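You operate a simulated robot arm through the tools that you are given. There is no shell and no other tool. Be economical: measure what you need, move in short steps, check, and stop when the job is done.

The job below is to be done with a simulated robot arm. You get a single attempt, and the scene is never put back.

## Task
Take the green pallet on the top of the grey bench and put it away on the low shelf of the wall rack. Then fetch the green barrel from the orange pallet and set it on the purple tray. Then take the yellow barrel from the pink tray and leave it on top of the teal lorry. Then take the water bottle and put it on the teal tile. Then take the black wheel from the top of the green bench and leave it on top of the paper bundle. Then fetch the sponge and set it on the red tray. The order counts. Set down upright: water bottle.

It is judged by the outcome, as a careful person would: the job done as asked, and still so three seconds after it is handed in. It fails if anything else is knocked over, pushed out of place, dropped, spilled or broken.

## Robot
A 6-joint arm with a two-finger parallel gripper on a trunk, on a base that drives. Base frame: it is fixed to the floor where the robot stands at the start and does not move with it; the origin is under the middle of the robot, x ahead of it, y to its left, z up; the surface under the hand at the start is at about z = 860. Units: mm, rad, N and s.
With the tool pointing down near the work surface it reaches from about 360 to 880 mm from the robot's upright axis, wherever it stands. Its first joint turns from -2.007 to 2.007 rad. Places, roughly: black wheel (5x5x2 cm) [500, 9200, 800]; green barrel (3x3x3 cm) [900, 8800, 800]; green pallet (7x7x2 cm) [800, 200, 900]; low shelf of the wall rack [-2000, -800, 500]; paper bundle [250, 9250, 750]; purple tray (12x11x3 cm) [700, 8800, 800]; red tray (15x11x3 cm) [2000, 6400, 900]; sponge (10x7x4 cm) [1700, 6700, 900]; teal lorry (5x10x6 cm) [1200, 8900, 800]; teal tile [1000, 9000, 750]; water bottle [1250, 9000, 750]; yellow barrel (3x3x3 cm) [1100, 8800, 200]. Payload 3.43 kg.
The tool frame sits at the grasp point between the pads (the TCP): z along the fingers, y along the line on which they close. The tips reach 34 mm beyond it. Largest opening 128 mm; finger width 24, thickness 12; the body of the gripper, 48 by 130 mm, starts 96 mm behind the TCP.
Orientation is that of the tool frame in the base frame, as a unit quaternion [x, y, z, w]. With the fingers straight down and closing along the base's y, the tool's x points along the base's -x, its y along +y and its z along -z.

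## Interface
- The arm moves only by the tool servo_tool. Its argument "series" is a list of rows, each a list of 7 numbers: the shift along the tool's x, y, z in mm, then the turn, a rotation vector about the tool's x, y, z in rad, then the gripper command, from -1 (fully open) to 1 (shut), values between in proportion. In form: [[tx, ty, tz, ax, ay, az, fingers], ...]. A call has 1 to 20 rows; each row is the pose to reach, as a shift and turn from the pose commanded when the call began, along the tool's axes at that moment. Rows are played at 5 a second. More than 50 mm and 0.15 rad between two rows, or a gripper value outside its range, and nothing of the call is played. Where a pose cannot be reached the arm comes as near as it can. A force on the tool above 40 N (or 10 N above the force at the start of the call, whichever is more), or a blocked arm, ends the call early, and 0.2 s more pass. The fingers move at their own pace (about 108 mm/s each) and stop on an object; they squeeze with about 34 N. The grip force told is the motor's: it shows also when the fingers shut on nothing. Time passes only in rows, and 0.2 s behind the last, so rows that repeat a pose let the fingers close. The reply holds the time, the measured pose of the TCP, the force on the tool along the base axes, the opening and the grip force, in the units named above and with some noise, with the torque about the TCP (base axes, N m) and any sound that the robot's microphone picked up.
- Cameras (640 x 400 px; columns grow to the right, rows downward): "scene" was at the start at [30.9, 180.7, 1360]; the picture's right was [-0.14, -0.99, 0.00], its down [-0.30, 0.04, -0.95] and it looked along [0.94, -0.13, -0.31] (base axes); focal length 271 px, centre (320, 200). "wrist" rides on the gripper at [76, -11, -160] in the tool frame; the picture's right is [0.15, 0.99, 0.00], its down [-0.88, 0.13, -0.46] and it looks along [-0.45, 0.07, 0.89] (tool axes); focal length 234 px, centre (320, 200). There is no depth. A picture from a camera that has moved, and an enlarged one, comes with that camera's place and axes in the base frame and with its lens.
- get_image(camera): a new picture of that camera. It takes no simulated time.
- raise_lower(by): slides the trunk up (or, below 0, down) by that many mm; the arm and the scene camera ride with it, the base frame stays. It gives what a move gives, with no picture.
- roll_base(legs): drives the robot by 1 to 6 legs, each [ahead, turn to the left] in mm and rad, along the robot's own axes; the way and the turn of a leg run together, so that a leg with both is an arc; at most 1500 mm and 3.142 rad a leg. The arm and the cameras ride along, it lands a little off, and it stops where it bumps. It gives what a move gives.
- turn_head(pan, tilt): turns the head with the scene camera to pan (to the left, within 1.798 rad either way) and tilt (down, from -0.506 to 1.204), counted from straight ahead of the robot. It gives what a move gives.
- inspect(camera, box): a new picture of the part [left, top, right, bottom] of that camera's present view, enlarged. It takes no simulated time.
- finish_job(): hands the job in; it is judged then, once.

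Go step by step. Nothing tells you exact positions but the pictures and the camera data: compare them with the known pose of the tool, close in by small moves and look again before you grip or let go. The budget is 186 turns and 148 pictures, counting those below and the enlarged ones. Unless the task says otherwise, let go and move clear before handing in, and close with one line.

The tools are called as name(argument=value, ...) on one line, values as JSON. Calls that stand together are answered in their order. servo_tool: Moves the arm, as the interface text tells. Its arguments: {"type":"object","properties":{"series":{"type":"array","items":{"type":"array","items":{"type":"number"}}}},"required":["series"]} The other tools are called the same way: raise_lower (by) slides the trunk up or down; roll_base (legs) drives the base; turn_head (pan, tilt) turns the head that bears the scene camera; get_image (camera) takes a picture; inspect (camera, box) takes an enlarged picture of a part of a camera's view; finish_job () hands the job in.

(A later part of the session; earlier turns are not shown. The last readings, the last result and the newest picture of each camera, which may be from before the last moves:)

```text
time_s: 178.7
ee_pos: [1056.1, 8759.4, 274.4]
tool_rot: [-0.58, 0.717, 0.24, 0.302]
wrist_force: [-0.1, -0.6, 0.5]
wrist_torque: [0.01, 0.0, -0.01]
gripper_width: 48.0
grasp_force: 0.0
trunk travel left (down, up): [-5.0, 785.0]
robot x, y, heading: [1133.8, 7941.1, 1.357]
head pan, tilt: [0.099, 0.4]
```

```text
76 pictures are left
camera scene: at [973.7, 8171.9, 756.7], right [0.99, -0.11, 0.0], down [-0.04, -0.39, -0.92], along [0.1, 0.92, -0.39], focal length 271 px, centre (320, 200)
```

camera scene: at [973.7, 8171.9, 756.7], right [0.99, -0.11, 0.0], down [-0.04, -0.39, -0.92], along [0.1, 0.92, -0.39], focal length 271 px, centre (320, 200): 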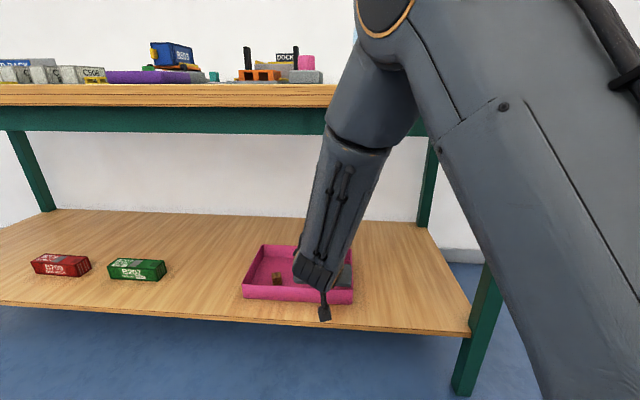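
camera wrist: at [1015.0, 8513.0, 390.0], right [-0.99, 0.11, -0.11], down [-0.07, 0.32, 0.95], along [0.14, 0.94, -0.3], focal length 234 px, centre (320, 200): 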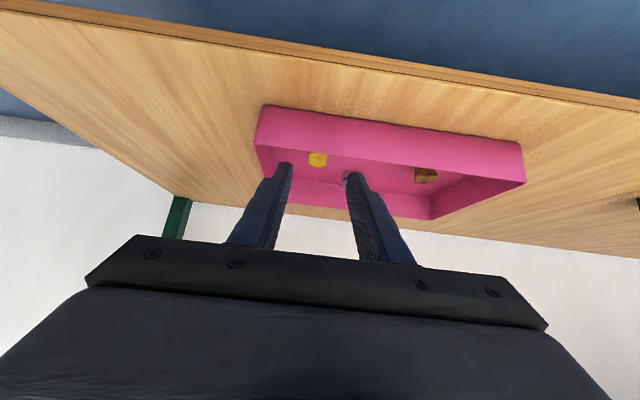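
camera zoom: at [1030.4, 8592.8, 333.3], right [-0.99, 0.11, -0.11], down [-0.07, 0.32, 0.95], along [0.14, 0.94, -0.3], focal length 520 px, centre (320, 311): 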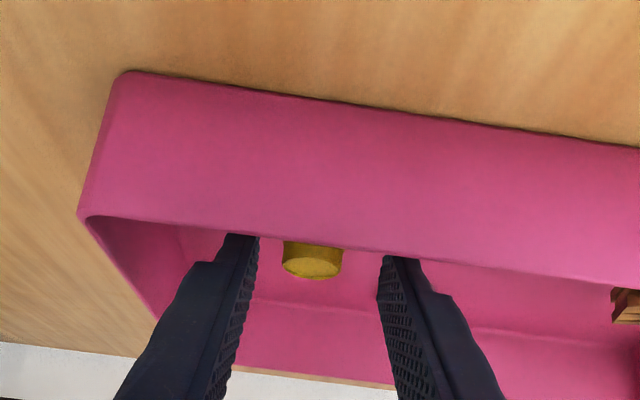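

The barrel is between the tips. I'll go 6 mm lower and close.

servo_tool(series=[[1, 0, 3, 0, 0, 0, 0.25], [2, 0, 6, 0, 0, 0, 0.25], [2, 0, 6, 0, 0, 0, 0.6], [2, 0, 6, 0, 0, 0, 1], [2, 0, 6, 0, 0, 0, 1], [2, 0, 6, 0, 0, 0, 1]])

inspect(camera="wrist", box=[200, 60, 440, 240])

```text
time_s: 180.1
ee_pos: [1056.1, 8762.7, 269.2]
tool_rot: [-0.581, 0.717, 0.24, 0.302]
wrist_force: [0.0, 0.1, 0.1]
wrist_torque: [0.03, 0.03, 0.03]
gripper_width: 22.2
grasp_force: 34.4
trunk travel left (down, up): [-5.0, 785.0]
robot x, y, heading: [1131.9, 7938.9, 1.364]
head pan, tilt: [0.099, 0.4]
```

```text
2.22 times, centred on (320, 150) of wrist
camera zoom: at [1031.4, 8595.1, 328.8], right [-0.99, 0.11, -0.11], down [-0.07, 0.32, 0.95], along [0.14, 0.94, -0.3], focal length 520 px, centre (320, 311)
```

zoom: 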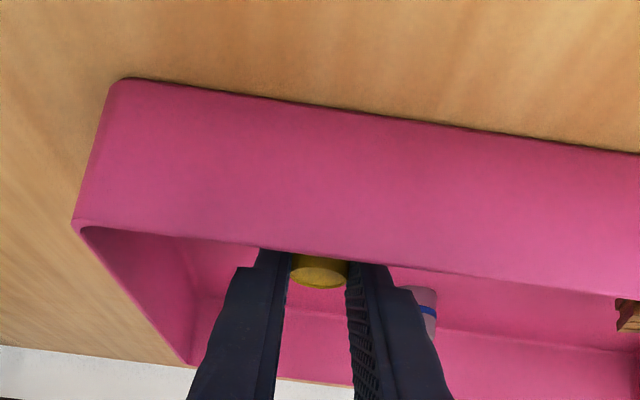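

The yellow barrel is gripped. I'll lift straight up 80 mm and back the base out.

servo_tool(series=[[-7, 0, -7, 0, 0, 0, 1], [-28, 0, -28, 0, 0, 0, 1], [-57, 0, -56, 0, 0, 0, 1], [-57, 0, -56, 0, 0, 0, 1]])

get_image(camera="wrist")

```text
time_s: 181.1
ee_pos: [1056.2, 8762.5, 349.9]
tool_rot: [-0.581, 0.717, 0.24, 0.301]
wrist_force: [-0.7, -0.3, -0.2]
wrist_torque: [0.0, 0.02, -0.01]
gripper_width: 22.3
grasp_force: 33.8
trunk travel left (down, up): [-5.0, 785.0]
robot x, y, heading: [1133.6, 7934.2, 1.36]
head pan, tilt: [0.099, 0.4]
```

```text
74 pictures are left
camera wrist: at [1031.9, 8596.3, 407.9], right [-0.99, 0.11, -0.11], down [-0.07, 0.32, 0.95], along [0.14, 0.94, -0.3], focal length 234 px, centre (320, 200)
```

wrist: 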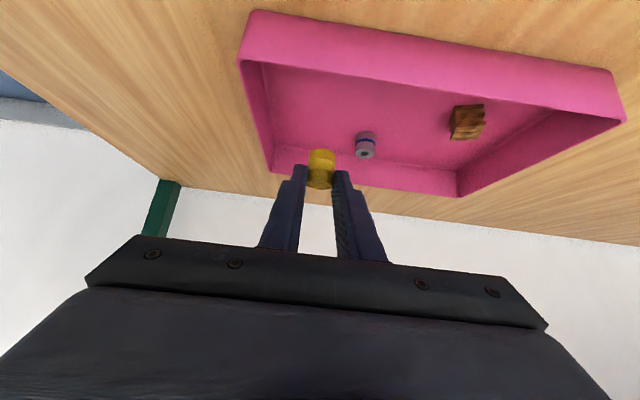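

The barrel is held. I'll back out 360 mm and raise the trunk to above the bench.

roll_base(legs=[[-360, 0]])

raise_lower(by=400)

raise_lower(by=200)

turn_head(pan=-0.1, tilt=0.55)

get_image(camera="wrist")

get_image(camera="scene")

```text
time_s: 183.4
ee_pos: [985.7, 8399.3, 348.7]
tool_rot: [-0.578, 0.719, 0.239, 0.303]
wrist_force: [0.1, -0.5, -0.1]
wrist_torque: [0.04, -0.02, 0.01]
gripper_width: 22.1
grasp_force: 34.4
trunk travel left (down, up): [-5.0, 785.0]
robot x, y, heading: [1055.4, 7575.3, 1.353]
head pan, tilt: [0.099, 0.4]
```

```text
time_s: 187.3
ee_pos: [985.8, 8400.2, 748.9]
tool_rot: [-0.576, 0.72, 0.238, 0.303]
wrist_force: [0.5, 0.1, -0.4]
wrist_torque: [0.01, 0.01, 0.01]
gripper_width: 22.1
grasp_force: 34.1
trunk travel left (down, up): [-405.0, 385.0]
robot x, y, heading: [1054.1, 7574.0, 1.352]
head pan, tilt: [0.099, 0.4]
```

```text
time_s: 189.4
ee_pos: [986.6, 8401.9, 948.7]
tool_rot: [-0.577, 0.72, 0.239, 0.303]
wrist_force: [-0.5, -0.2, -1.0]
wrist_torque: [0.04, -0.04, 0.02]
gripper_width: 22.2
grasp_force: 34.2
trunk travel left (down, up): [-605.0, 185.0]
robot x, y, heading: [1055.2, 7576.7, 1.351]
head pan, tilt: [0.099, 0.4]
```

```text
time_s: 190.2
ee_pos: [985.3, 8400.6, 948.7]
tool_rot: [-0.577, 0.72, 0.239, 0.304]
wrist_force: [0.9, -0.1, -0.6]
wrist_torque: [-0.01, 0.0, 0.01]
gripper_width: 22.3
grasp_force: 33.9
trunk travel left (down, up): [-605.0, 185.0]
robot x, y, heading: [1051.7, 7578.8, 1.351]
head pan, tilt: [-0.099, 0.55]
```

```text
73 pictures are left
camera wrist: at [958.9, 8233.4, 1007.8], right [-0.99, 0.12, -0.11], down [-0.07, 0.32, 0.95], along [0.15, 0.94, -0.3], focal length 234 px, centre (320, 200)
```

wrist: 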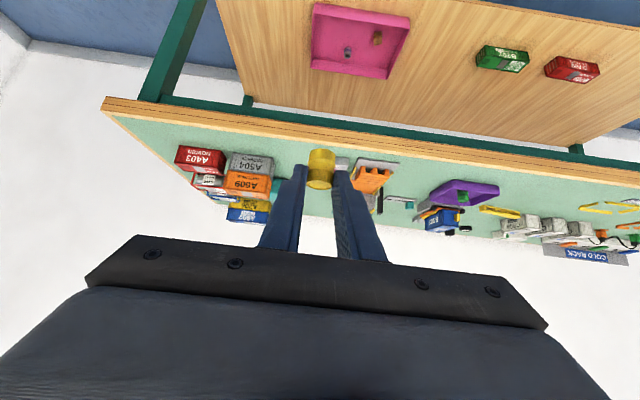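

```text
72 pictures are left
camera scene: at [877.1, 7639.9, 1343.1], right [0.95, -0.31, 0.0], down [-0.16, -0.5, -0.85], along [0.27, 0.81, -0.52], focal length 271 px, centre (320, 200)
```

scene: 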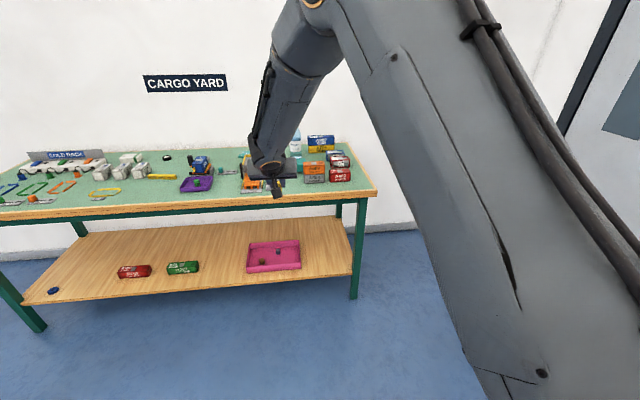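

I'll drive forward 380 mm, the hand passing above the bench items, and look for the lorry.

roll_base(legs=[[380, 0]])

turn_head(pan=-0.2, tilt=0.65)

get_image(camera="wrist")

get_image(camera="scene")

```text
time_s: 192.6
ee_pos: [1067.9, 8771.7, 949.3]
tool_rot: [-0.578, 0.719, 0.239, 0.303]
wrist_force: [0.3, -0.2, -0.1]
wrist_torque: [0.01, -0.03, -0.01]
gripper_width: 22.2
grasp_force: 33.5
trunk travel left (down, up): [-605.0, 185.0]
robot x, y, heading: [1135.5, 7946.0, 1.349]
head pan, tilt: [-0.099, 0.55]
```

```text
time_s: 193.2
ee_pos: [1068.2, 8772.1, 948.8]
tool_rot: [-0.577, 0.72, 0.239, 0.303]
wrist_force: [0.0, 0.4, -0.3]
wrist_torque: [-0.01, -0.02, -0.01]
gripper_width: 21.9
grasp_force: 33.6
trunk travel left (down, up): [-605.0, 185.0]
robot x, y, heading: [1138.1, 7948.6, 1.351]
head pan, tilt: [-0.201, 0.649]
```

```text
71 pictures are left
camera wrist: at [1041.4, 8605.1, 1007.7], right [-0.99, 0.12, -0.11], down [-0.07, 0.32, 0.95], along [0.14, 0.94, -0.3], focal length 234 px, centre (320, 200)
```

wrist: 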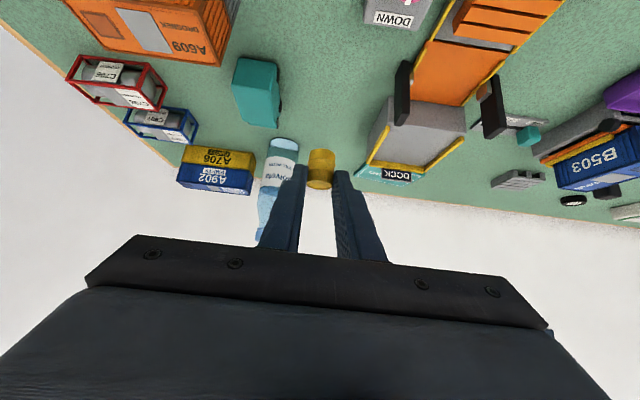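

```text
70 pictures are left
camera scene: at [967.3, 8005.5, 1334.3], right [0.91, -0.41, 0.0], down [-0.25, -0.55, -0.8], along [0.32, 0.73, -0.6], focal length 271 px, centre (320, 200)
```

scene: 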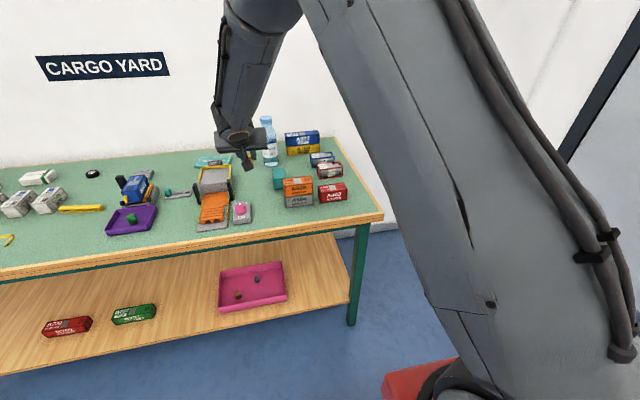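

The teal lorry shows at about (1160, 8820). I'll zoom in to get its top precisely.

inspect(camera="wrist", box=[200, 40, 340, 140])

inspect(camera="scene", box=[220, 130, 350, 215])

```text
4.00 times, centred on (270, 90) of wrist
camera zoom: at [1041.4, 8605.1, 1007.7], right [-0.99, 0.12, -0.11], down [-0.07, 0.32, 0.95], along [0.14, 0.94, -0.3], focal length 937 px, centre (520, 640)
```

zoom: 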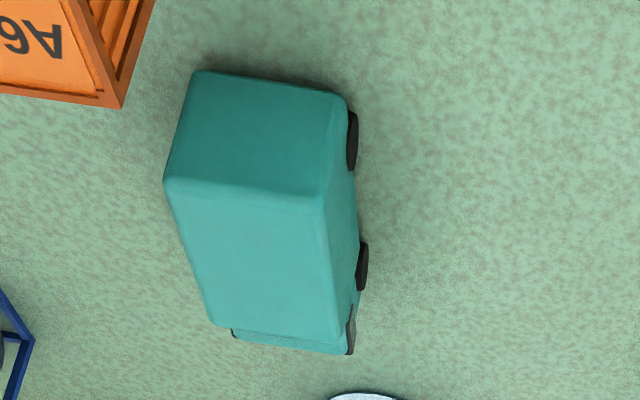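

```text
4.71 times, centred on (285, 172) of scene
camera zoom: at [967.3, 8005.5, 1334.3], right [0.91, -0.41, 0.0], down [-0.25, -0.55, -0.8], along [0.32, 0.73, -0.6], focal length 1273 px, centre (485, 329)
```

zoom: 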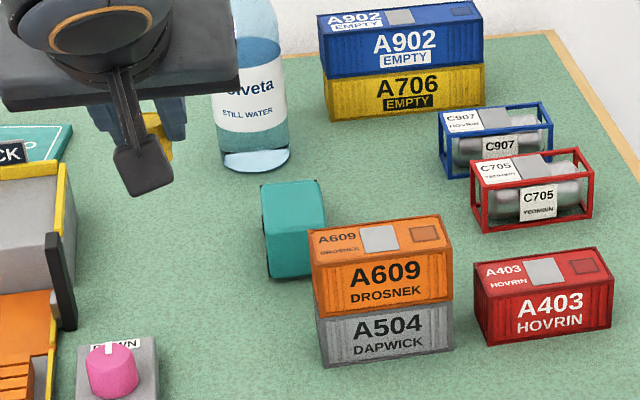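

The lorry's box top is around (1171, 8838, ~815). I'll drive 80 mm closer, then shift the hand right above it.

roll_base(legs=[[75, 0]])

servo_tool(series=[[0, -43, 0, 0, 0, 0, 1], [5, -86, 5, 0, 0, 0, 1], [20, -86, 20, 0, 0, 0, 1], [20, -86, 20, 0, 0, 0, 1]])

get_image(camera="wrist")

inspect(camera="scene", box=[220, 100, 380, 230])

```text
time_s: 194.3
ee_pos: [1086.5, 8845.4, 948.9]
tool_rot: [-0.576, 0.721, 0.238, 0.303]
wrist_force: [-0.1, -0.3, 0.5]
wrist_torque: [0.05, 0.03, -0.01]
gripper_width: 22.2
grasp_force: 34.1
trunk travel left (down, up): [-605.0, 185.0]
robot x, y, heading: [1151.3, 8016.1, 1.351]
head pan, tilt: [-0.201, 0.649]
```

```text
time_s: 195.3
ee_pos: [1172.7, 8824.8, 920.0]
tool_rot: [-0.576, 0.72, 0.238, 0.304]
wrist_force: [-0.3, 0.5, -0.5]
wrist_torque: [-0.02, -0.02, 0.03]
gripper_width: 22.3
grasp_force: 34.1
trunk travel left (down, up): [-605.0, 185.0]
robot x, y, heading: [1152.5, 8018.7, 1.349]
head pan, tilt: [-0.201, 0.649]
```

```text
67 pictures are left
camera wrist: at [1145.0, 8658.0, 978.9], right [-0.99, 0.12, -0.11], down [-0.07, 0.32, 0.95], along [0.15, 0.94, -0.3], focal length 234 px, centre (320, 200)
```

wrist: 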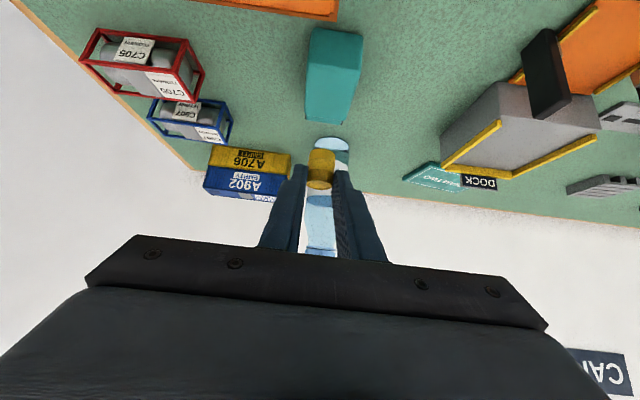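

```text
3.08 times, centred on (300, 165) of scene
camera zoom: at [983.8, 8078.4, 1334.2], right [0.91, -0.41, 0.0], down [-0.25, -0.55, -0.8], along [0.33, 0.73, -0.6], focal length 832 px, centre (382, 308)
```

zoom: 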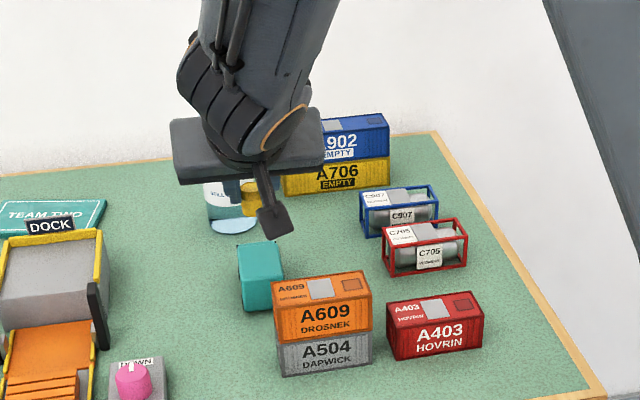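

The barrel is aligned over the box top, at about (1176, 8843). I'll descend 55 mm and check the clearance.

servo_tool(series=[[18, 0, 21, 0, 0, 0, 1], [36, 1, 41, 0, 0, 0, 1], [36, 1, 41, 0, 0, 0, 1]])

inspect(camera="wrist", box=[240, 60, 400, 200])

inspect(camera="scene", box=[250, 130, 340, 210])

```text
time_s: 196.1
ee_pos: [1171.0, 8827.2, 864.3]
tool_rot: [-0.577, 0.72, 0.238, 0.303]
wrist_force: [-0.3, 0.3, -0.1]
wrist_torque: [0.0, -0.01, 0.01]
gripper_width: 22.1
grasp_force: 34.2
trunk travel left (down, up): [-605.0, 185.0]
robot x, y, heading: [1155.1, 8023.7, 1.346]
head pan, tilt: [-0.201, 0.649]
```

```text
2.86 times, centred on (320, 130) of wrist
camera zoom: at [1143.9, 8660.7, 923.8], right [-0.99, 0.12, -0.11], down [-0.07, 0.32, 0.95], along [0.15, 0.94, -0.3], focal length 669 px, centre (320, 400)
```

zoom: 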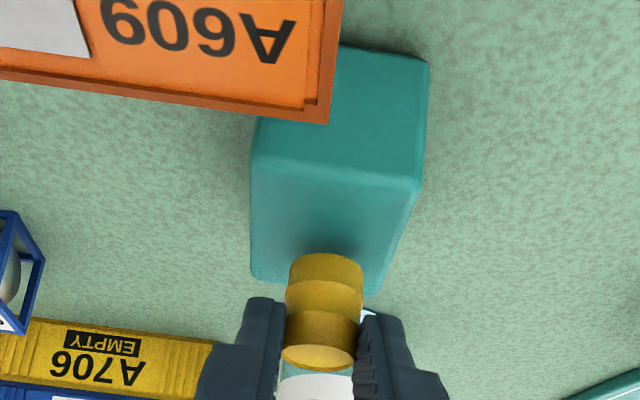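

```text
5.00 times, centred on (295, 170) of scene
camera zoom: at [983.8, 8078.4, 1334.2], right [0.91, -0.41, 0.0], down [-0.25, -0.55, -0.8], along [0.33, 0.73, -0.6], focal length 1353 px, centre (445, 350)
```

zoom: 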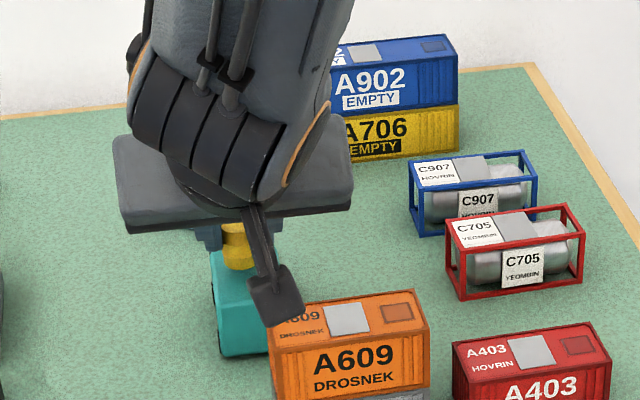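

The barrel is a bit beyond the box centre, so I'll shift back 8 mm and lower in small steps until it touches.

servo_tool(series=[[6, 0, -6, 0, 0, 0, 1], [10, 0, -2, 0, 0, 0, 1], [12, 0, 0, 0, 0, 0, 1], [12, 0, 0, 0, 0, 0, 1]])

inspect(camera="wrist", box=[240, 60, 400, 200])

```text
time_s: 197.1
ee_pos: [1169.2, 8821.0, 859.2]
tool_rot: [-0.577, 0.72, 0.239, 0.304]
wrist_force: [0.0, 0.3, -0.7]
wrist_torque: [0.02, 0.01, -0.03]
gripper_width: 22.2
grasp_force: 34.4
trunk travel left (down, up): [-605.0, 185.0]
robot x, y, heading: [1155.2, 8017.3, 1.344]
head pan, tilt: [-0.201, 0.649]
```

```text
2.86 times, centred on (320, 130) of wrist
camera zoom: at [1142.2, 8654.3, 917.6], right [-0.99, 0.12, -0.11], down [-0.07, 0.32, 0.95], along [0.15, 0.94, -0.3], focal length 669 px, centre (320, 400)
```

zoom: 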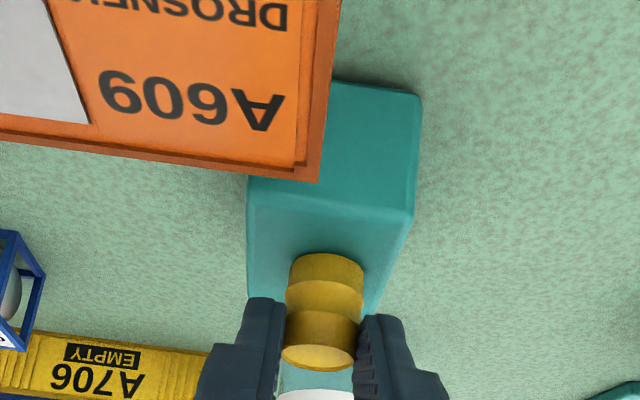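

servo_tool(series=[[1.4, 0, 1.4, 0, 0, 0, 1], [2.8, 0, 2.8, 0, 0, 0, 1], [4.3, 0, 4.2, 0, 0, 0, 1], [4.3, 0, 4.2, 0, 0, 0, 1]])

servo_tool(series=[[1.4, 0, 1.4, 0, 0, 0, 1], [2.1, 0, 2.1, 0, 0, 0, 1], [2.1, 0, 2.1, 0, 0, 0, 1]])

inspect(camera="wrist", box=[240, 60, 400, 200])

```text
time_s: 198.1
ee_pos: [1169.3, 8821.2, 856.5]
tool_rot: [-0.575, 0.719, 0.24, 0.306]
wrist_force: [-1.3, -2.2, 30.9]
wrist_torque: [0.7, -0.14, -0.02]
gripper_width: 22.3
grasp_force: 34.1
trunk travel left (down, up): [-605.0, 185.0]
robot x, y, heading: [1155.8, 8018.7, 1.345]
head pan, tilt: [-0.201, 0.649]
```

```text
time_s: 198.9
ee_pos: [1168.9, 8819.9, 850.6]
tool_rot: [-0.575, 0.72, 0.239, 0.305]
wrist_force: [1.6, 5.5, 30.1]
wrist_torque: [0.9, -0.2, 0.04]
gripper_width: 22.1
grasp_force: 33.7
trunk travel left (down, up): [-605.0, 185.0]
robot x, y, heading: [1153.5, 8018.4, 1.349]
head pan, tilt: [-0.201, 0.649]
```

```text
2.86 times, centred on (320, 130) of wrist
camera zoom: at [1142.3, 8654.7, 908.7], right [-0.99, 0.12, -0.11], down [-0.07, 0.31, 0.95], along [0.15, 0.94, -0.3], focal length 669 px, centre (320, 400)
```

zoom: 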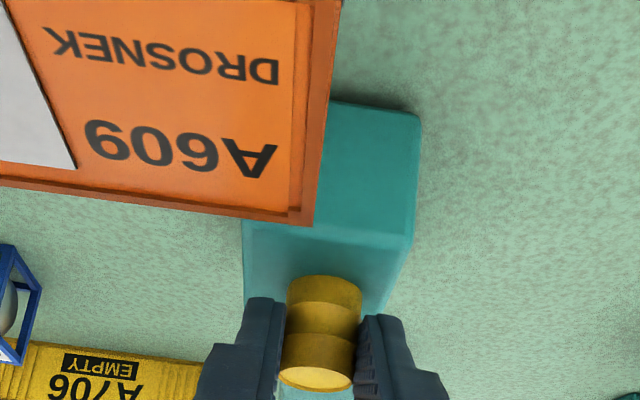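

It's in contact, pressed about 5 mm too far. I'll ease up 3 mm, open gently, and rise back along the finger axis.

servo_tool(series=[[-2.1, 0, -2.1, 0, 0, 0, 1], [-2.1, 0, -2.1, 0, 0, 0, 0.55], [-2.1, 0, -2.1, 0, 0, 0, 0.4], [-2.1, 0, -2.1, 0, 0, 0, 0.2]])

inspect(camera="wrist", box=[240, 60, 400, 200])

```text
time_s: 199.9
ee_pos: [1168.3, 8820.3, 850.5]
tool_rot: [-0.577, 0.72, 0.238, 0.302]
wrist_force: [0.1, 0.8, -0.9]
wrist_torque: [0.02, 0.03, 0.0]
gripper_width: 51.1
grasp_force: 0.1
trunk travel left (down, up): [-605.0, 185.0]
robot x, y, heading: [1149.3, 8017.0, 1.35]
head pan, tilt: [-0.201, 0.649]
```

```text
2.86 times, centred on (320, 130) of wrist
camera zoom: at [1141.6, 8654.1, 909.4], right [-0.99, 0.12, -0.11], down [-0.07, 0.32, 0.95], along [0.15, 0.94, -0.31], focal length 669 px, centre (320, 400)
```

zoom: 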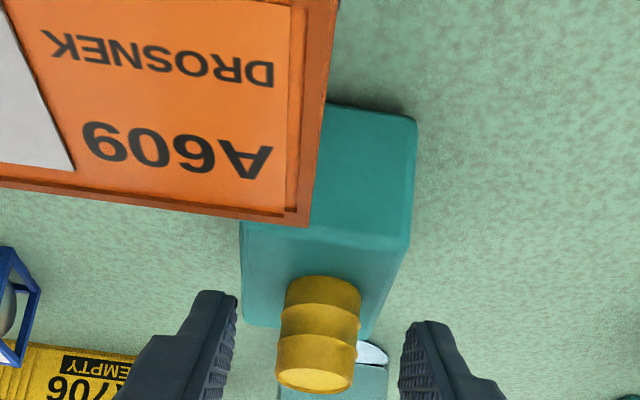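

The barrel stands on the lorry. I'll back out along the axis.

servo_tool(series=[[0, 0, -20, 0, 0, 0, 0.2], [0, 0, -50, 0, 0, 0, 0.2], [-10, 0, -90, 0, 0, 0, 0.1], [-30, 0, -125, 0, 0, 0, 0], [-30, 0, -125, 0, 0, 0, 0]])

get_image(camera="wrist")

inspect(camera="scene", box=[160, 90, 380, 240])

```text
time_s: 201.1
ee_pos: [1155.4, 8753.1, 961.1]
tool_rot: [-0.577, 0.72, 0.239, 0.303]
wrist_force: [0.5, 0.1, -0.5]
wrist_torque: [0.01, 0.0, 0.0]
gripper_width: 64.1
grasp_force: 0.1
trunk travel left (down, up): [-605.0, 185.0]
robot x, y, heading: [1151.9, 8021.5, 1.351]
head pan, tilt: [-0.201, 0.649]
```

```text
60 pictures are left
camera wrist: at [1128.7, 8585.7, 1019.9], right [-0.99, 0.12, -0.11], down [-0.07, 0.32, 0.95], along [0.15, 0.94, -0.3], focal length 234 px, centre (320, 200)
```

wrist: 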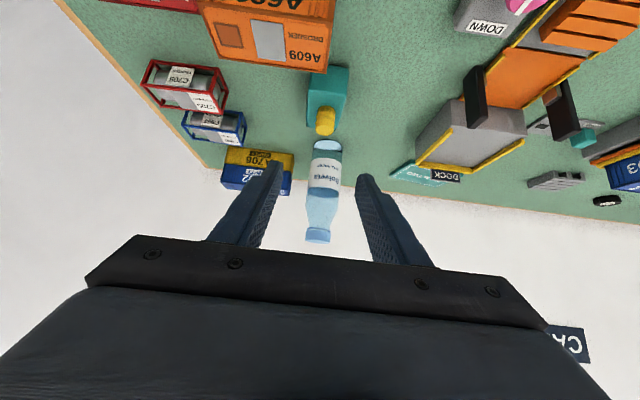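

```text
2.67 times, centred on (270, 165) of scene
camera zoom: at [983.8, 8078.5, 1334.2], right [0.91, -0.41, 0.0], down [-0.25, -0.55, -0.8], along [0.33, 0.73, -0.6], focal length 722 px, centre (453, 293)
```

zoom: 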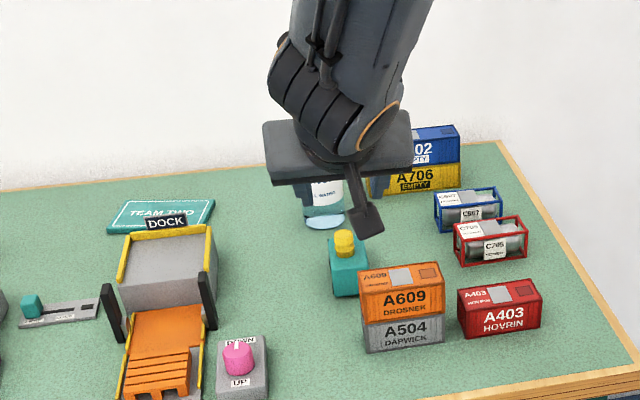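

The yellow barrel stands on the teal lorry. Next is the bottle at about (1200, 9038), about 200 mm tall, going to the teal tile at about (970, 9135). I'll raise up, set the tool vertical with the closing line turned diagonal, and move the base left.

raise_lower(by=100)

servo_tool(series=[[0, 0, 0, 0, 0.14, 0, 0], [0, 0, 0, 0, 0.28, 0, 0], [0, 0, 0, 0, 0.42, 0, 0], [0, 0, 0, 0, 0.56, 0, 0], [0, 0, 0, 0, 0.7, 0, -0.5], [0, 0, 0, 0, 0.795, 0, -0.5], [0, 0, 0, 0, 0.795, 0, -0.5]])

servo_tool(series=[[0, 0, 0, 0, 0, 0.14, -0.6], [0, 0, 0, 0, 0, 0.28, -0.6], [0, 0, 0, 0, 0, 0.42, -0.6], [0, 0, 0, 0, 0, 0.56, -0.6], [0, 0, 0, 0, 0, 0.7, -0.6], [0, 0, 0, 0, 0, 0.84, -0.6], [0, 0, 0, 0, 0, 0.95, -0.6], [0, 0, 0, 0, 0, 0.95, -0.6]])

roll_base(legs=[[0, 1.3], [303, 0], [0, -1.3]])

get_image(camera="wrist")

get_image(camera="scene")

```text
time_s: 202.4
ee_pos: [1152.7, 8754.9, 1061.4]
tool_rot: [-0.577, 0.72, 0.239, 0.303]
wrist_force: [-0.2, 0.5, 0.3]
wrist_torque: [-0.01, 0.0, -0.01]
gripper_width: 64.1
grasp_force: 0.2
trunk travel left (down, up): [-705.0, 85.0]
robot x, y, heading: [1153.8, 8020.3, 1.351]
head pan, tilt: [-0.201, 0.649]
```

```text
time_s: 204.0
ee_pos: [1153.1, 8755.9, 1061.6]
tool_rot: [-0.624, 0.781, -0.003, 0.0]
wrist_force: [-0.2, 0.1, 0.4]
wrist_torque: [0.01, 0.0, 0.0]
gripper_width: 96.0
grasp_force: 0.0
out of reach, approached as far as the arm can: row 1
trunk travel left (down, up): [-705.0, 85.0]
robot x, y, heading: [1154.3, 8020.1, 1.346]
head pan, tilt: [-0.201, 0.649]
```

```text
time_s: 205.8
ee_pos: [1152.8, 8753.9, 1061.3]
tool_rot: [-0.197, 0.98, -0.001, 0.003]
wrist_force: [-0.5, -0.2, 0.7]
wrist_torque: [-0.03, 0.01, -0.03]
gripper_width: 102.3
grasp_force: 0.1
trunk travel left (down, up): [-705.0, 85.0]
robot x, y, heading: [1149.5, 8018.3, 1.349]
head pan, tilt: [-0.201, 0.649]
```

```text
time_s: 214.3
ee_pos: [922.4, 8896.5, 1062.0]
tool_rot: [-0.179, 0.984, -0.003, 0.002]
wrist_force: [0.7, 0.6, 0.3]
wrist_torque: [-0.01, 0.01, -0.02]
gripper_width: 102.2
grasp_force: 0.0
trunk travel left (down, up): [-705.0, 85.0]
robot x, y, heading: [895.8, 8159.4, 1.312]
head pan, tilt: [-0.201, 0.649]
```

```text
58 pictures are left
camera wrist: at [852.8, 8858.6, 1221.9], right [-0.49, 0.87, -0.01], down [0.78, 0.44, 0.46], along [0.4, 0.22, -0.89], focal length 234 px, centre (320, 200)
```

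wrist: 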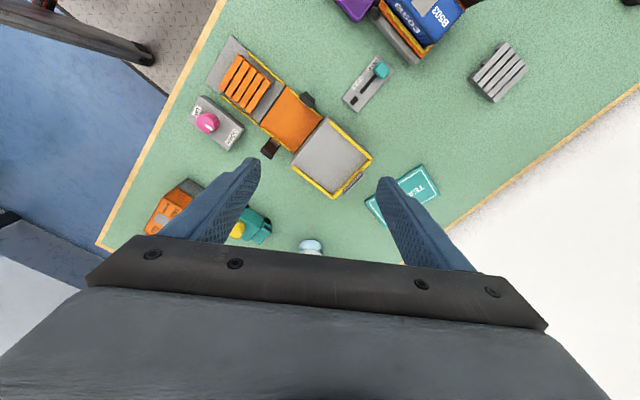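

```text
57 pictures are left
camera scene: at [720.3, 8200.1, 1434.2], right [0.9, -0.44, 0.0], down [-0.27, -0.54, -0.8], along [0.35, 0.71, -0.6], focal length 271 px, centre (320, 200)
```

scene: 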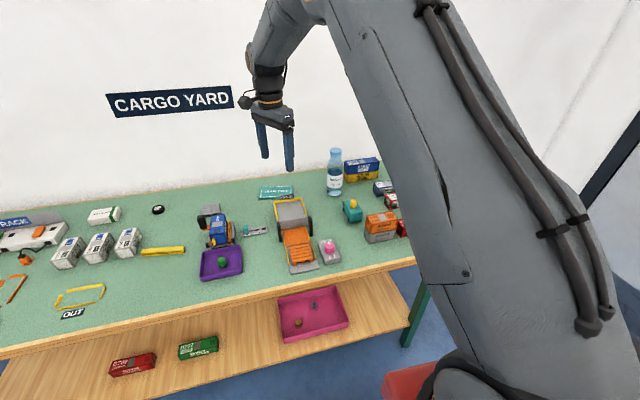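

Now the base goes 105 mm forward, and then I'll look down on the bottle from above.

roll_base(legs=[[105, 0]])

servo_tool(series=[[-40, -10, 0, 0, 0, 0, -0.6], [-80, -20, 0, 0, 0, 0, -0.6], [-120, -30, 0, 0, 0, 0, -0.6], [-160, -40, 0, 0, 0, 0, -0.6], [-160, -40, 0, 0, 0, 0, -0.6]])

get_image(camera="wrist")

inspect(camera="scene", box=[240, 100, 420, 250])

```text
time_s: 215.5
ee_pos: [950.1, 8996.9, 1061.6]
tool_rot: [-0.178, 0.984, -0.003, 0.002]
wrist_force: [-0.4, -1.1, 0.6]
wrist_torque: [0.02, -0.01, 0.02]
gripper_width: 102.3
grasp_force: 0.1
trunk travel left (down, up): [-705.0, 85.0]
robot x, y, heading: [922.3, 8258.7, 1.311]
head pan, tilt: [-0.201, 0.649]
```

```text
time_s: 216.7
ee_pos: [1115.6, 9018.3, 1062.4]
tool_rot: [-0.179, 0.984, -0.002, 0.002]
wrist_force: [-0.7, 0.1, -0.2]
wrist_torque: [-0.04, 0.01, 0.01]
gripper_width: 102.3
grasp_force: 0.1
trunk travel left (down, up): [-705.0, 85.0]
robot x, y, heading: [918.1, 8257.9, 1.31]
head pan, tilt: [-0.201, 0.649]
```

```text
56 pictures are left
camera wrist: at [1046.8, 8979.8, 1222.9], right [-0.49, 0.87, -0.01], down [0.78, 0.43, 0.46], along [0.4, 0.22, -0.89], focal length 234 px, centre (320, 200)
```

wrist: 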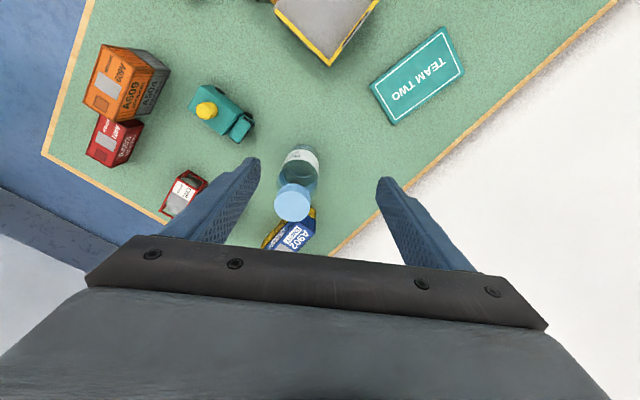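

```text
2.67 times, centred on (330, 175) of scene
camera zoom: at [747.5, 8302.3, 1434.3], right [0.9, -0.44, 0.0], down [-0.27, -0.54, -0.8], along [0.35, 0.71, -0.6], focal length 722 px, centre (293, 267)
```

zoom: 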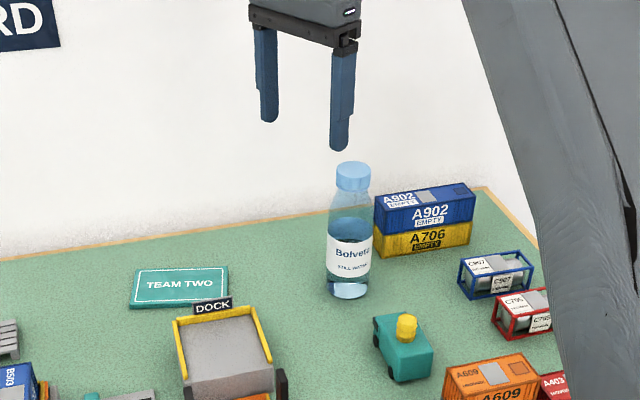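

The bottle is at about (1190, 9020), and the diagonal closing line clears the blue box. I'll move over it and lower halfway.

servo_tool(series=[[-35, -12, 0, 0, 0, 0, -0.6], [-70, -25, 0, 0, 0, 0, -0.6], [-70, -25, 40, 0, 0, 0, -0.6], [-70, -25, 80, 0, 0, 0, -0.6], [-70, -25, 110, 0, 0, 0, -0.6], [-70, -25, 110, 0, 0, 0, -0.6]])

get_image(camera="wrist")

inspect(camera="scene", box=[280, 100, 420, 220])

```text
time_s: 218.1
ee_pos: [1188.5, 9018.8, 953.2]
tool_rot: [-0.179, 0.984, -0.003, 0.002]
wrist_force: [-0.6, 0.0, -0.4]
wrist_torque: [-0.01, 0.02, 0.02]
gripper_width: 102.4
grasp_force: 0.0
trunk travel left (down, up): [-705.0, 85.0]
robot x, y, heading: [922.7, 8263.3, 1.309]
head pan, tilt: [-0.201, 0.649]
```

```text
54 pictures are left
camera wrist: at [1120.2, 8980.6, 1112.8], right [-0.48, 0.87, -0.01], down [0.78, 0.43, 0.46], along [0.4, 0.22, -0.89], focal length 234 px, centre (320, 200)
```

wrist: 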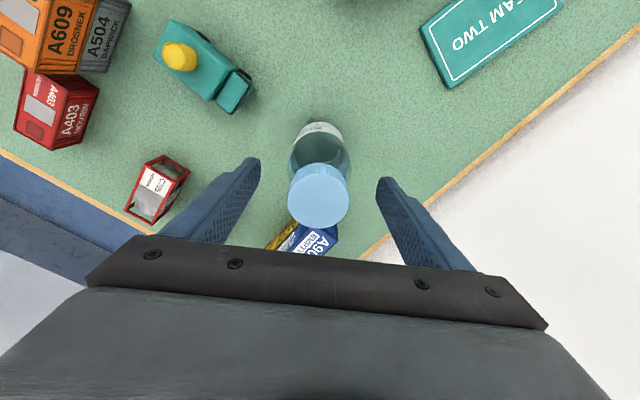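

```text
3.33 times, centred on (350, 160) of scene
camera zoom: at [747.4, 8302.4, 1434.3], right [0.9, -0.44, 0.0], down [-0.27, -0.54, -0.8], along [0.35, 0.71, -0.6], focal length 902 px, centre (220, 333)
```

zoom: 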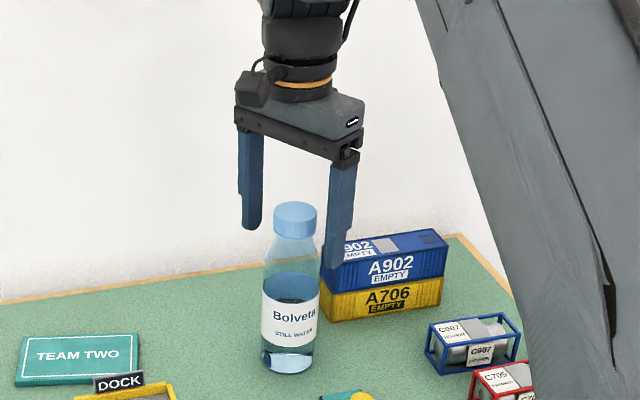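

It's aligned. I'll descend to grip the upper straight part of the bottle, the palm staying above the cap, and close.

servo_tool(series=[[1, 0, 35, 0, 0, 0, -0.6], [1, 0, 69, 0, 0, 0, -0.6], [1, 0, 69, 0, 0, 0, -0.6], [1, 0, 69, 0, 0, 0, 0], [1, 0, 69, 0, 0, 0, 0.3], [1, 0, 69, 0, 0, 0, 1], [1, 0, 69, 0, 0, 0, 1]])

inspect(camera="scene", box=[280, 100, 420, 220])

```text
time_s: 219.7
ee_pos: [1188.4, 9016.9, 883.1]
tool_rot: [-0.179, 0.984, -0.002, 0.003]
wrist_force: [-0.5, 0.6, 0.3]
wrist_torque: [0.2, 0.06, 0.0]
gripper_width: 62.7
grasp_force: 34.1
trunk travel left (down, up): [-705.0, 85.0]
robot x, y, heading: [920.8, 8262.2, 1.309]
head pan, tilt: [-0.201, 0.649]
```

```text
3.33 times, centred on (350, 160) of scene
camera zoom: at [747.4, 8302.4, 1434.2], right [0.9, -0.44, 0.0], down [-0.27, -0.54, -0.8], along [0.35, 0.71, -0.6], focal length 902 px, centre (220, 333)
```

zoom: 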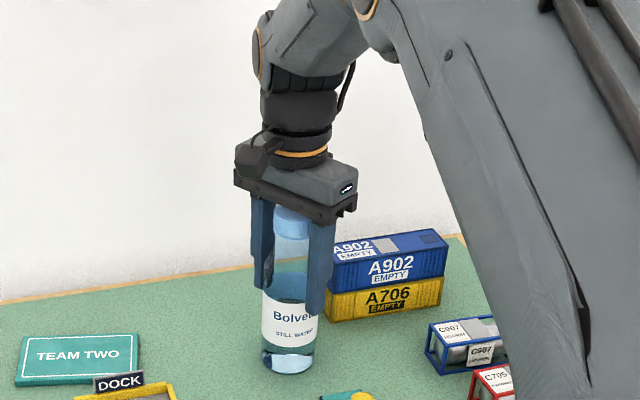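

The bottle is gripped. I'll lift it 120 mm slowly and carry it over towards the tile at about (962, 9127).

servo_tool(series=[[0, 0, -10, 0, 0, 0, 1], [0, 0, -40, 0, 0, 0, 1], [0, 0, -80, 0, 0, 0, 1], [0, 0, -120, 0, 0, 0, 1], [29, 30, -120, 0, 0, 0, 1], [58, 61, -120, 0, 0, 0, 1], [86, 91, -120, 0, 0, 0, 1], [115, 122, -120, 0, 0, 0, 1], [144, 152, -120, 0, 0, 0, 1], [173, 183, -120, 0, 0, 0, 1], [173, 183, -120, 0, 0, 0, 1]])

get_image(camera="wrist")

get_image(camera="scene")

```text
time_s: 222.1
ee_pos: [959.5, 9124.0, 1002.4]
tool_rot: [-0.178, 0.984, -0.004, 0.002]
wrist_force: [-0.4, -0.2, -1.9]
wrist_torque: [0.02, 0.02, 0.02]
gripper_width: 62.8
grasp_force: 34.7
out of reach, approached as far as the arm can: row 10, 11
trunk travel left (down, up): [-705.0, 85.0]
robot x, y, heading: [921.5, 8260.0, 1.311]
head pan, tilt: [-0.201, 0.649]
```

```text
51 pictures are left
camera wrist: at [890.8, 9085.6, 1162.7], right [-0.48, 0.87, -0.01], down [0.78, 0.43, 0.46], along [0.4, 0.22, -0.89], focal length 234 px, centre (320, 200)
```

wrist: 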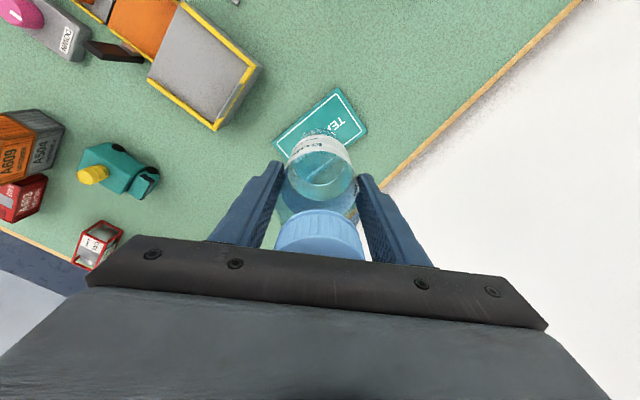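

```text
50 pictures are left
camera scene: at [747.2, 8302.3, 1434.2], right [0.9, -0.44, 0.0], down [-0.27, -0.54, -0.8], along [0.35, 0.71, -0.6], focal length 271 px, centre (320, 200)
```

scene: 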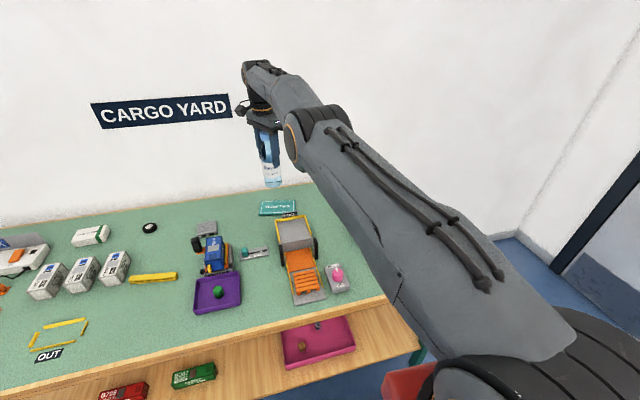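

The bottle is over the tile within a few mm, with the arm at full stretch. I'll lower it with the trunk.

raise_lower(by=-95)

inspect(camera="wrist", box=[200, 60, 440, 260])

inspect(camera="scene", box=[210, 80, 330, 200])

```text
time_s: 223.3
ee_pos: [961.3, 9125.0, 906.9]
tool_rot: [-0.179, 0.984, -0.002, 0.002]
wrist_force: [0.0, 0.4, -3.3]
wrist_torque: [-0.02, 0.01, -0.02]
gripper_width: 63.0
grasp_force: 34.2
trunk travel left (down, up): [-610.0, 180.0]
robot x, y, heading: [918.9, 8263.6, 1.309]
head pan, tilt: [-0.201, 0.649]
```

```text
2.00 times, centred on (320, 160) of wrist
camera zoom: at [892.2, 9086.5, 1067.5], right [-0.49, 0.87, -0.01], down [0.78, 0.43, 0.46], along [0.4, 0.22, -0.89], focal length 468 px, centre (320, 280)
```

zoom: 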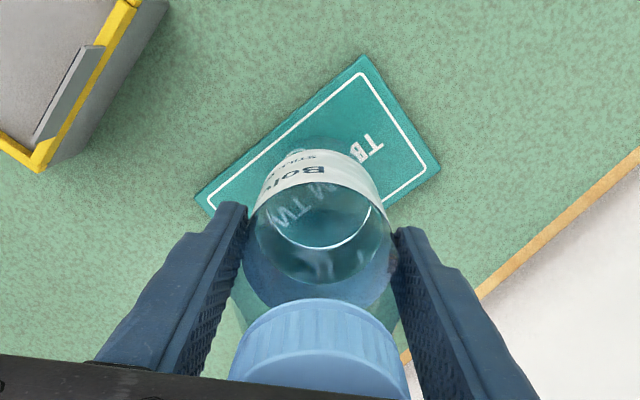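

```text
3.33 times, centred on (270, 140) of scene
camera zoom: at [754.1, 8328.0, 1339.2], right [0.9, -0.44, 0.0], down [-0.27, -0.54, -0.8], along [0.35, 0.71, -0.6], focal length 902 px, centre (487, 400)
```

zoom: 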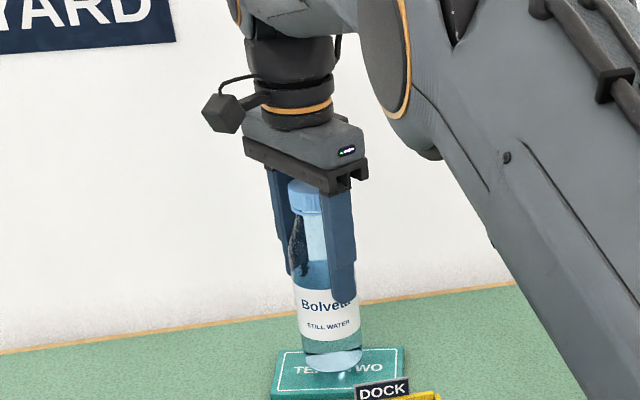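

It's centred on the tile, about 17 mm above. I'll lower with the arm in small steps.

servo_tool(series=[[-3, -1, 5, 0, 0, 0, 1], [-4, -2, 10, 0, 0, 0, 1], [-4, -2, 14, 0, 0, 0, 1], [-4, -2, 14, 0, 0, 0, 1]])

servo_tool(series=[[0, 0, 1.5, 0, 0, 0, 1], [0, 0, 3, 0, 0, 0, 1], [0, 0, 3, 0, 0, 0, 1]])

inspect(camera="scene", box=[220, 130, 320, 210])

```text
time_s: 224.3
ee_pos: [965.4, 9124.4, 893.4]
tool_rot: [-0.179, 0.984, -0.001, 0.003]
wrist_force: [0.7, -1.0, 5.7]
wrist_torque: [0.02, 0.05, -0.01]
gripper_width: 62.9
grasp_force: 34.3
trunk travel left (down, up): [-610.0, 180.0]
robot x, y, heading: [920.5, 8261.3, 1.31]
head pan, tilt: [-0.201, 0.649]
```

```text
time_s: 225.2
ee_pos: [965.7, 9124.3, 893.1]
tool_rot: [-0.178, 0.984, -0.001, 0.002]
wrist_force: [0.3, -3.1, 27.4]
wrist_torque: [-0.22, -0.05, 0.0]
gripper_width: 63.1
grasp_force: 34.1
trunk travel left (down, up): [-610.0, 180.0]
robot x, y, heading: [921.1, 8262.5, 1.315]
head pan, tilt: [-0.201, 0.649]
```

```text
5.00 times, centred on (270, 170) of scene
camera zoom: at [754.0, 8326.5, 1339.4], right [0.9, -0.44, 0.0], down [-0.27, -0.54, -0.8], along [0.35, 0.71, -0.6], focal length 1353 px, centre (570, 350)
```

zoom: 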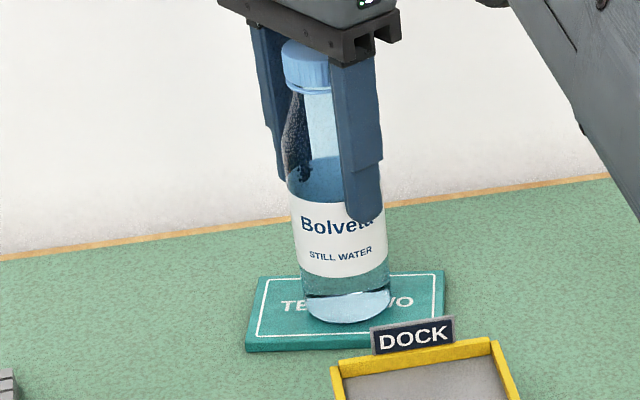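

It's standing on the tile. I'll relax the pressure, open, and check before rising.

servo_tool(series=[[0, 0, -2.5, 0, 0, 0, 1], [0, 0, -2.5, 0, 0, 0, 0], [0, 0, -2.5, 0, 0, 0, -0.4], [0, 0, -2.5, 0, 0, 0, -0.6], [0, 0, -2.5, 0, 0, 0, -0.6]])

inspect(camera="wrist", box=[160, 60, 480, 260])

```text
time_s: 226.3
ee_pos: [964.9, 9125.4, 892.2]
tool_rot: [-0.179, 0.984, -0.002, 0.003]
wrist_force: [-0.1, 0.1, -0.3]
wrist_torque: [0.02, 0.0, -0.04]
gripper_width: 102.8
grasp_force: 0.1
trunk travel left (down, up): [-610.0, 180.0]
robot x, y, heading: [921.8, 8262.1, 1.316]
head pan, tilt: [-0.201, 0.649]
```

```text
2.00 times, centred on (320, 160) of wrist
camera zoom: at [896.8, 9086.6, 1052.6], right [-0.48, 0.87, -0.01], down [0.78, 0.43, 0.46], along [0.4, 0.22, -0.89], focal length 468 px, centre (320, 280)
```

zoom: 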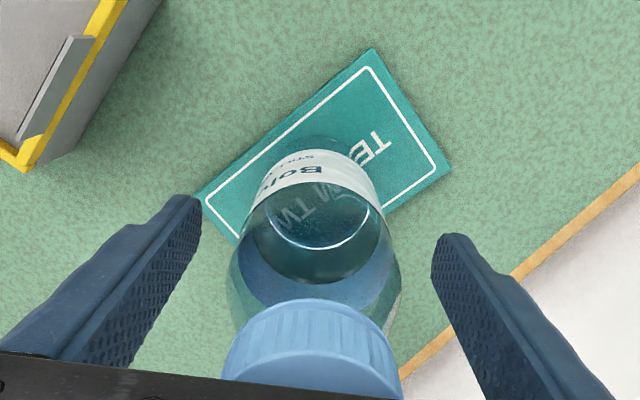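

The bottle stands free. I'll rise with the trunk, which keeps xy.

raise_lower(by=150)

get_image(camera="wrist")

get_image(camera="scene")

```text
time_s: 228.1
ee_pos: [961.8, 9110.0, 1042.1]
tool_rot: [-0.178, 0.984, -0.003, 0.002]
wrist_force: [0.0, -0.4, -0.3]
wrist_torque: [-0.02, -0.03, -0.01]
gripper_width: 102.3
grasp_force: 0.0
trunk travel left (down, up): [-760.0, 30.0]
robot x, y, heading: [922.8, 8263.7, 1.315]
head pan, tilt: [-0.201, 0.649]
```

```text
45 pictures are left
camera wrist: at [893.2, 9071.8, 1202.5], right [-0.48, 0.87, -0.01], down [0.78, 0.43, 0.46], along [0.4, 0.22, -0.89], focal length 234 px, centre (320, 200)
```

wrist: 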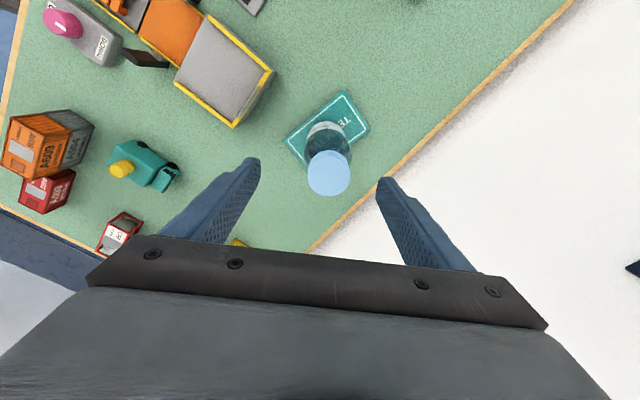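

```text
44 pictures are left
camera scene: at [743.4, 8287.6, 1489.2], right [0.9, -0.44, 0.0], down [-0.27, -0.54, -0.8], along [0.35, 0.71, -0.6], focal length 271 px, centre (320, 200)
```

scene: 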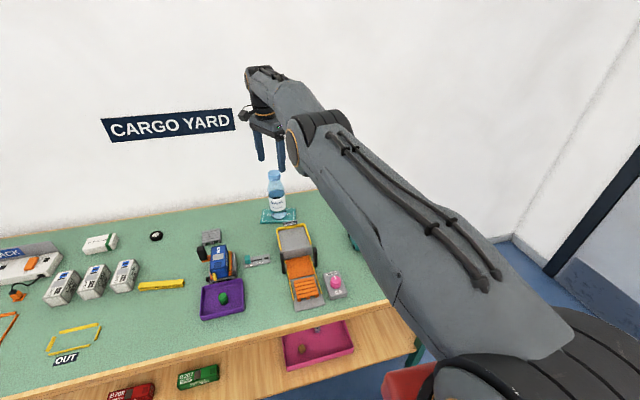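

The bottle stands upright on the teal tile. Next is the wheel at about (509, 9208) and the paper bundle at about (327, 9251). I'll retract the arm and move the base left along the bench.

servo_tool(series=[[16, -37, 0, 0, 0, 0, -0.6], [32, -74, 0, 0, 0, 0, -0.6], [47, -110, 0, 0, 0, 0, -0.6], [63, -147, 0, 0, 0, 0, -0.6], [79, -184, 0, 0, 0, 0, -0.4], [79, -184, 0, 0, 0, 0, -0.4]])

roll_base(legs=[[-200, 0], [0, 1.6], [690, 0], [0, -1.57]])

get_image(camera="scene")

```text
time_s: 229.5
ee_pos: [953.0, 8909.1, 1045.2]
tool_rot: [-0.178, 0.984, -0.002, 0.002]
wrist_force: [-0.1, 0.2, -0.5]
wrist_torque: [0.01, -0.01, 0.04]
gripper_width: 89.7
grasp_force: 0.0
trunk travel left (down, up): [-760.0, 30.0]
robot x, y, heading: [920.3, 8264.9, 1.313]
head pan, tilt: [-0.201, 0.649]
```

```text
time_s: 242.1
ee_pos: [195.8, 8870.0, 1045.7]
tool_rot: [-0.214, 0.977, -0.002, 0.002]
wrist_force: [-0.2, -0.5, 0.1]
wrist_torque: [0.02, 0.01, -0.01]
gripper_width: 89.6
grasp_force: 0.0
trunk travel left (down, up): [-760.0, 30.0]
robot x, y, heading: [214.9, 8224.4, 1.39]
head pan, tilt: [-0.201, 0.649]
```

```text
43 pictures are left
camera scene: at [32.8, 8235.1, 1489.2], right [0.93, -0.38, 0.0], down [-0.23, -0.56, -0.8], along [0.3, 0.74, -0.6], focal length 271 px, centre (320, 200)
```

scene: 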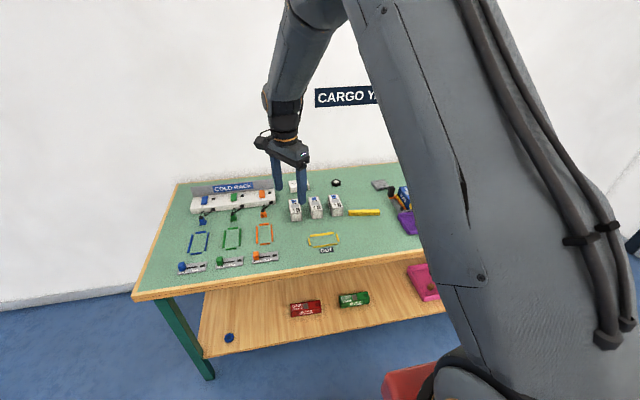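

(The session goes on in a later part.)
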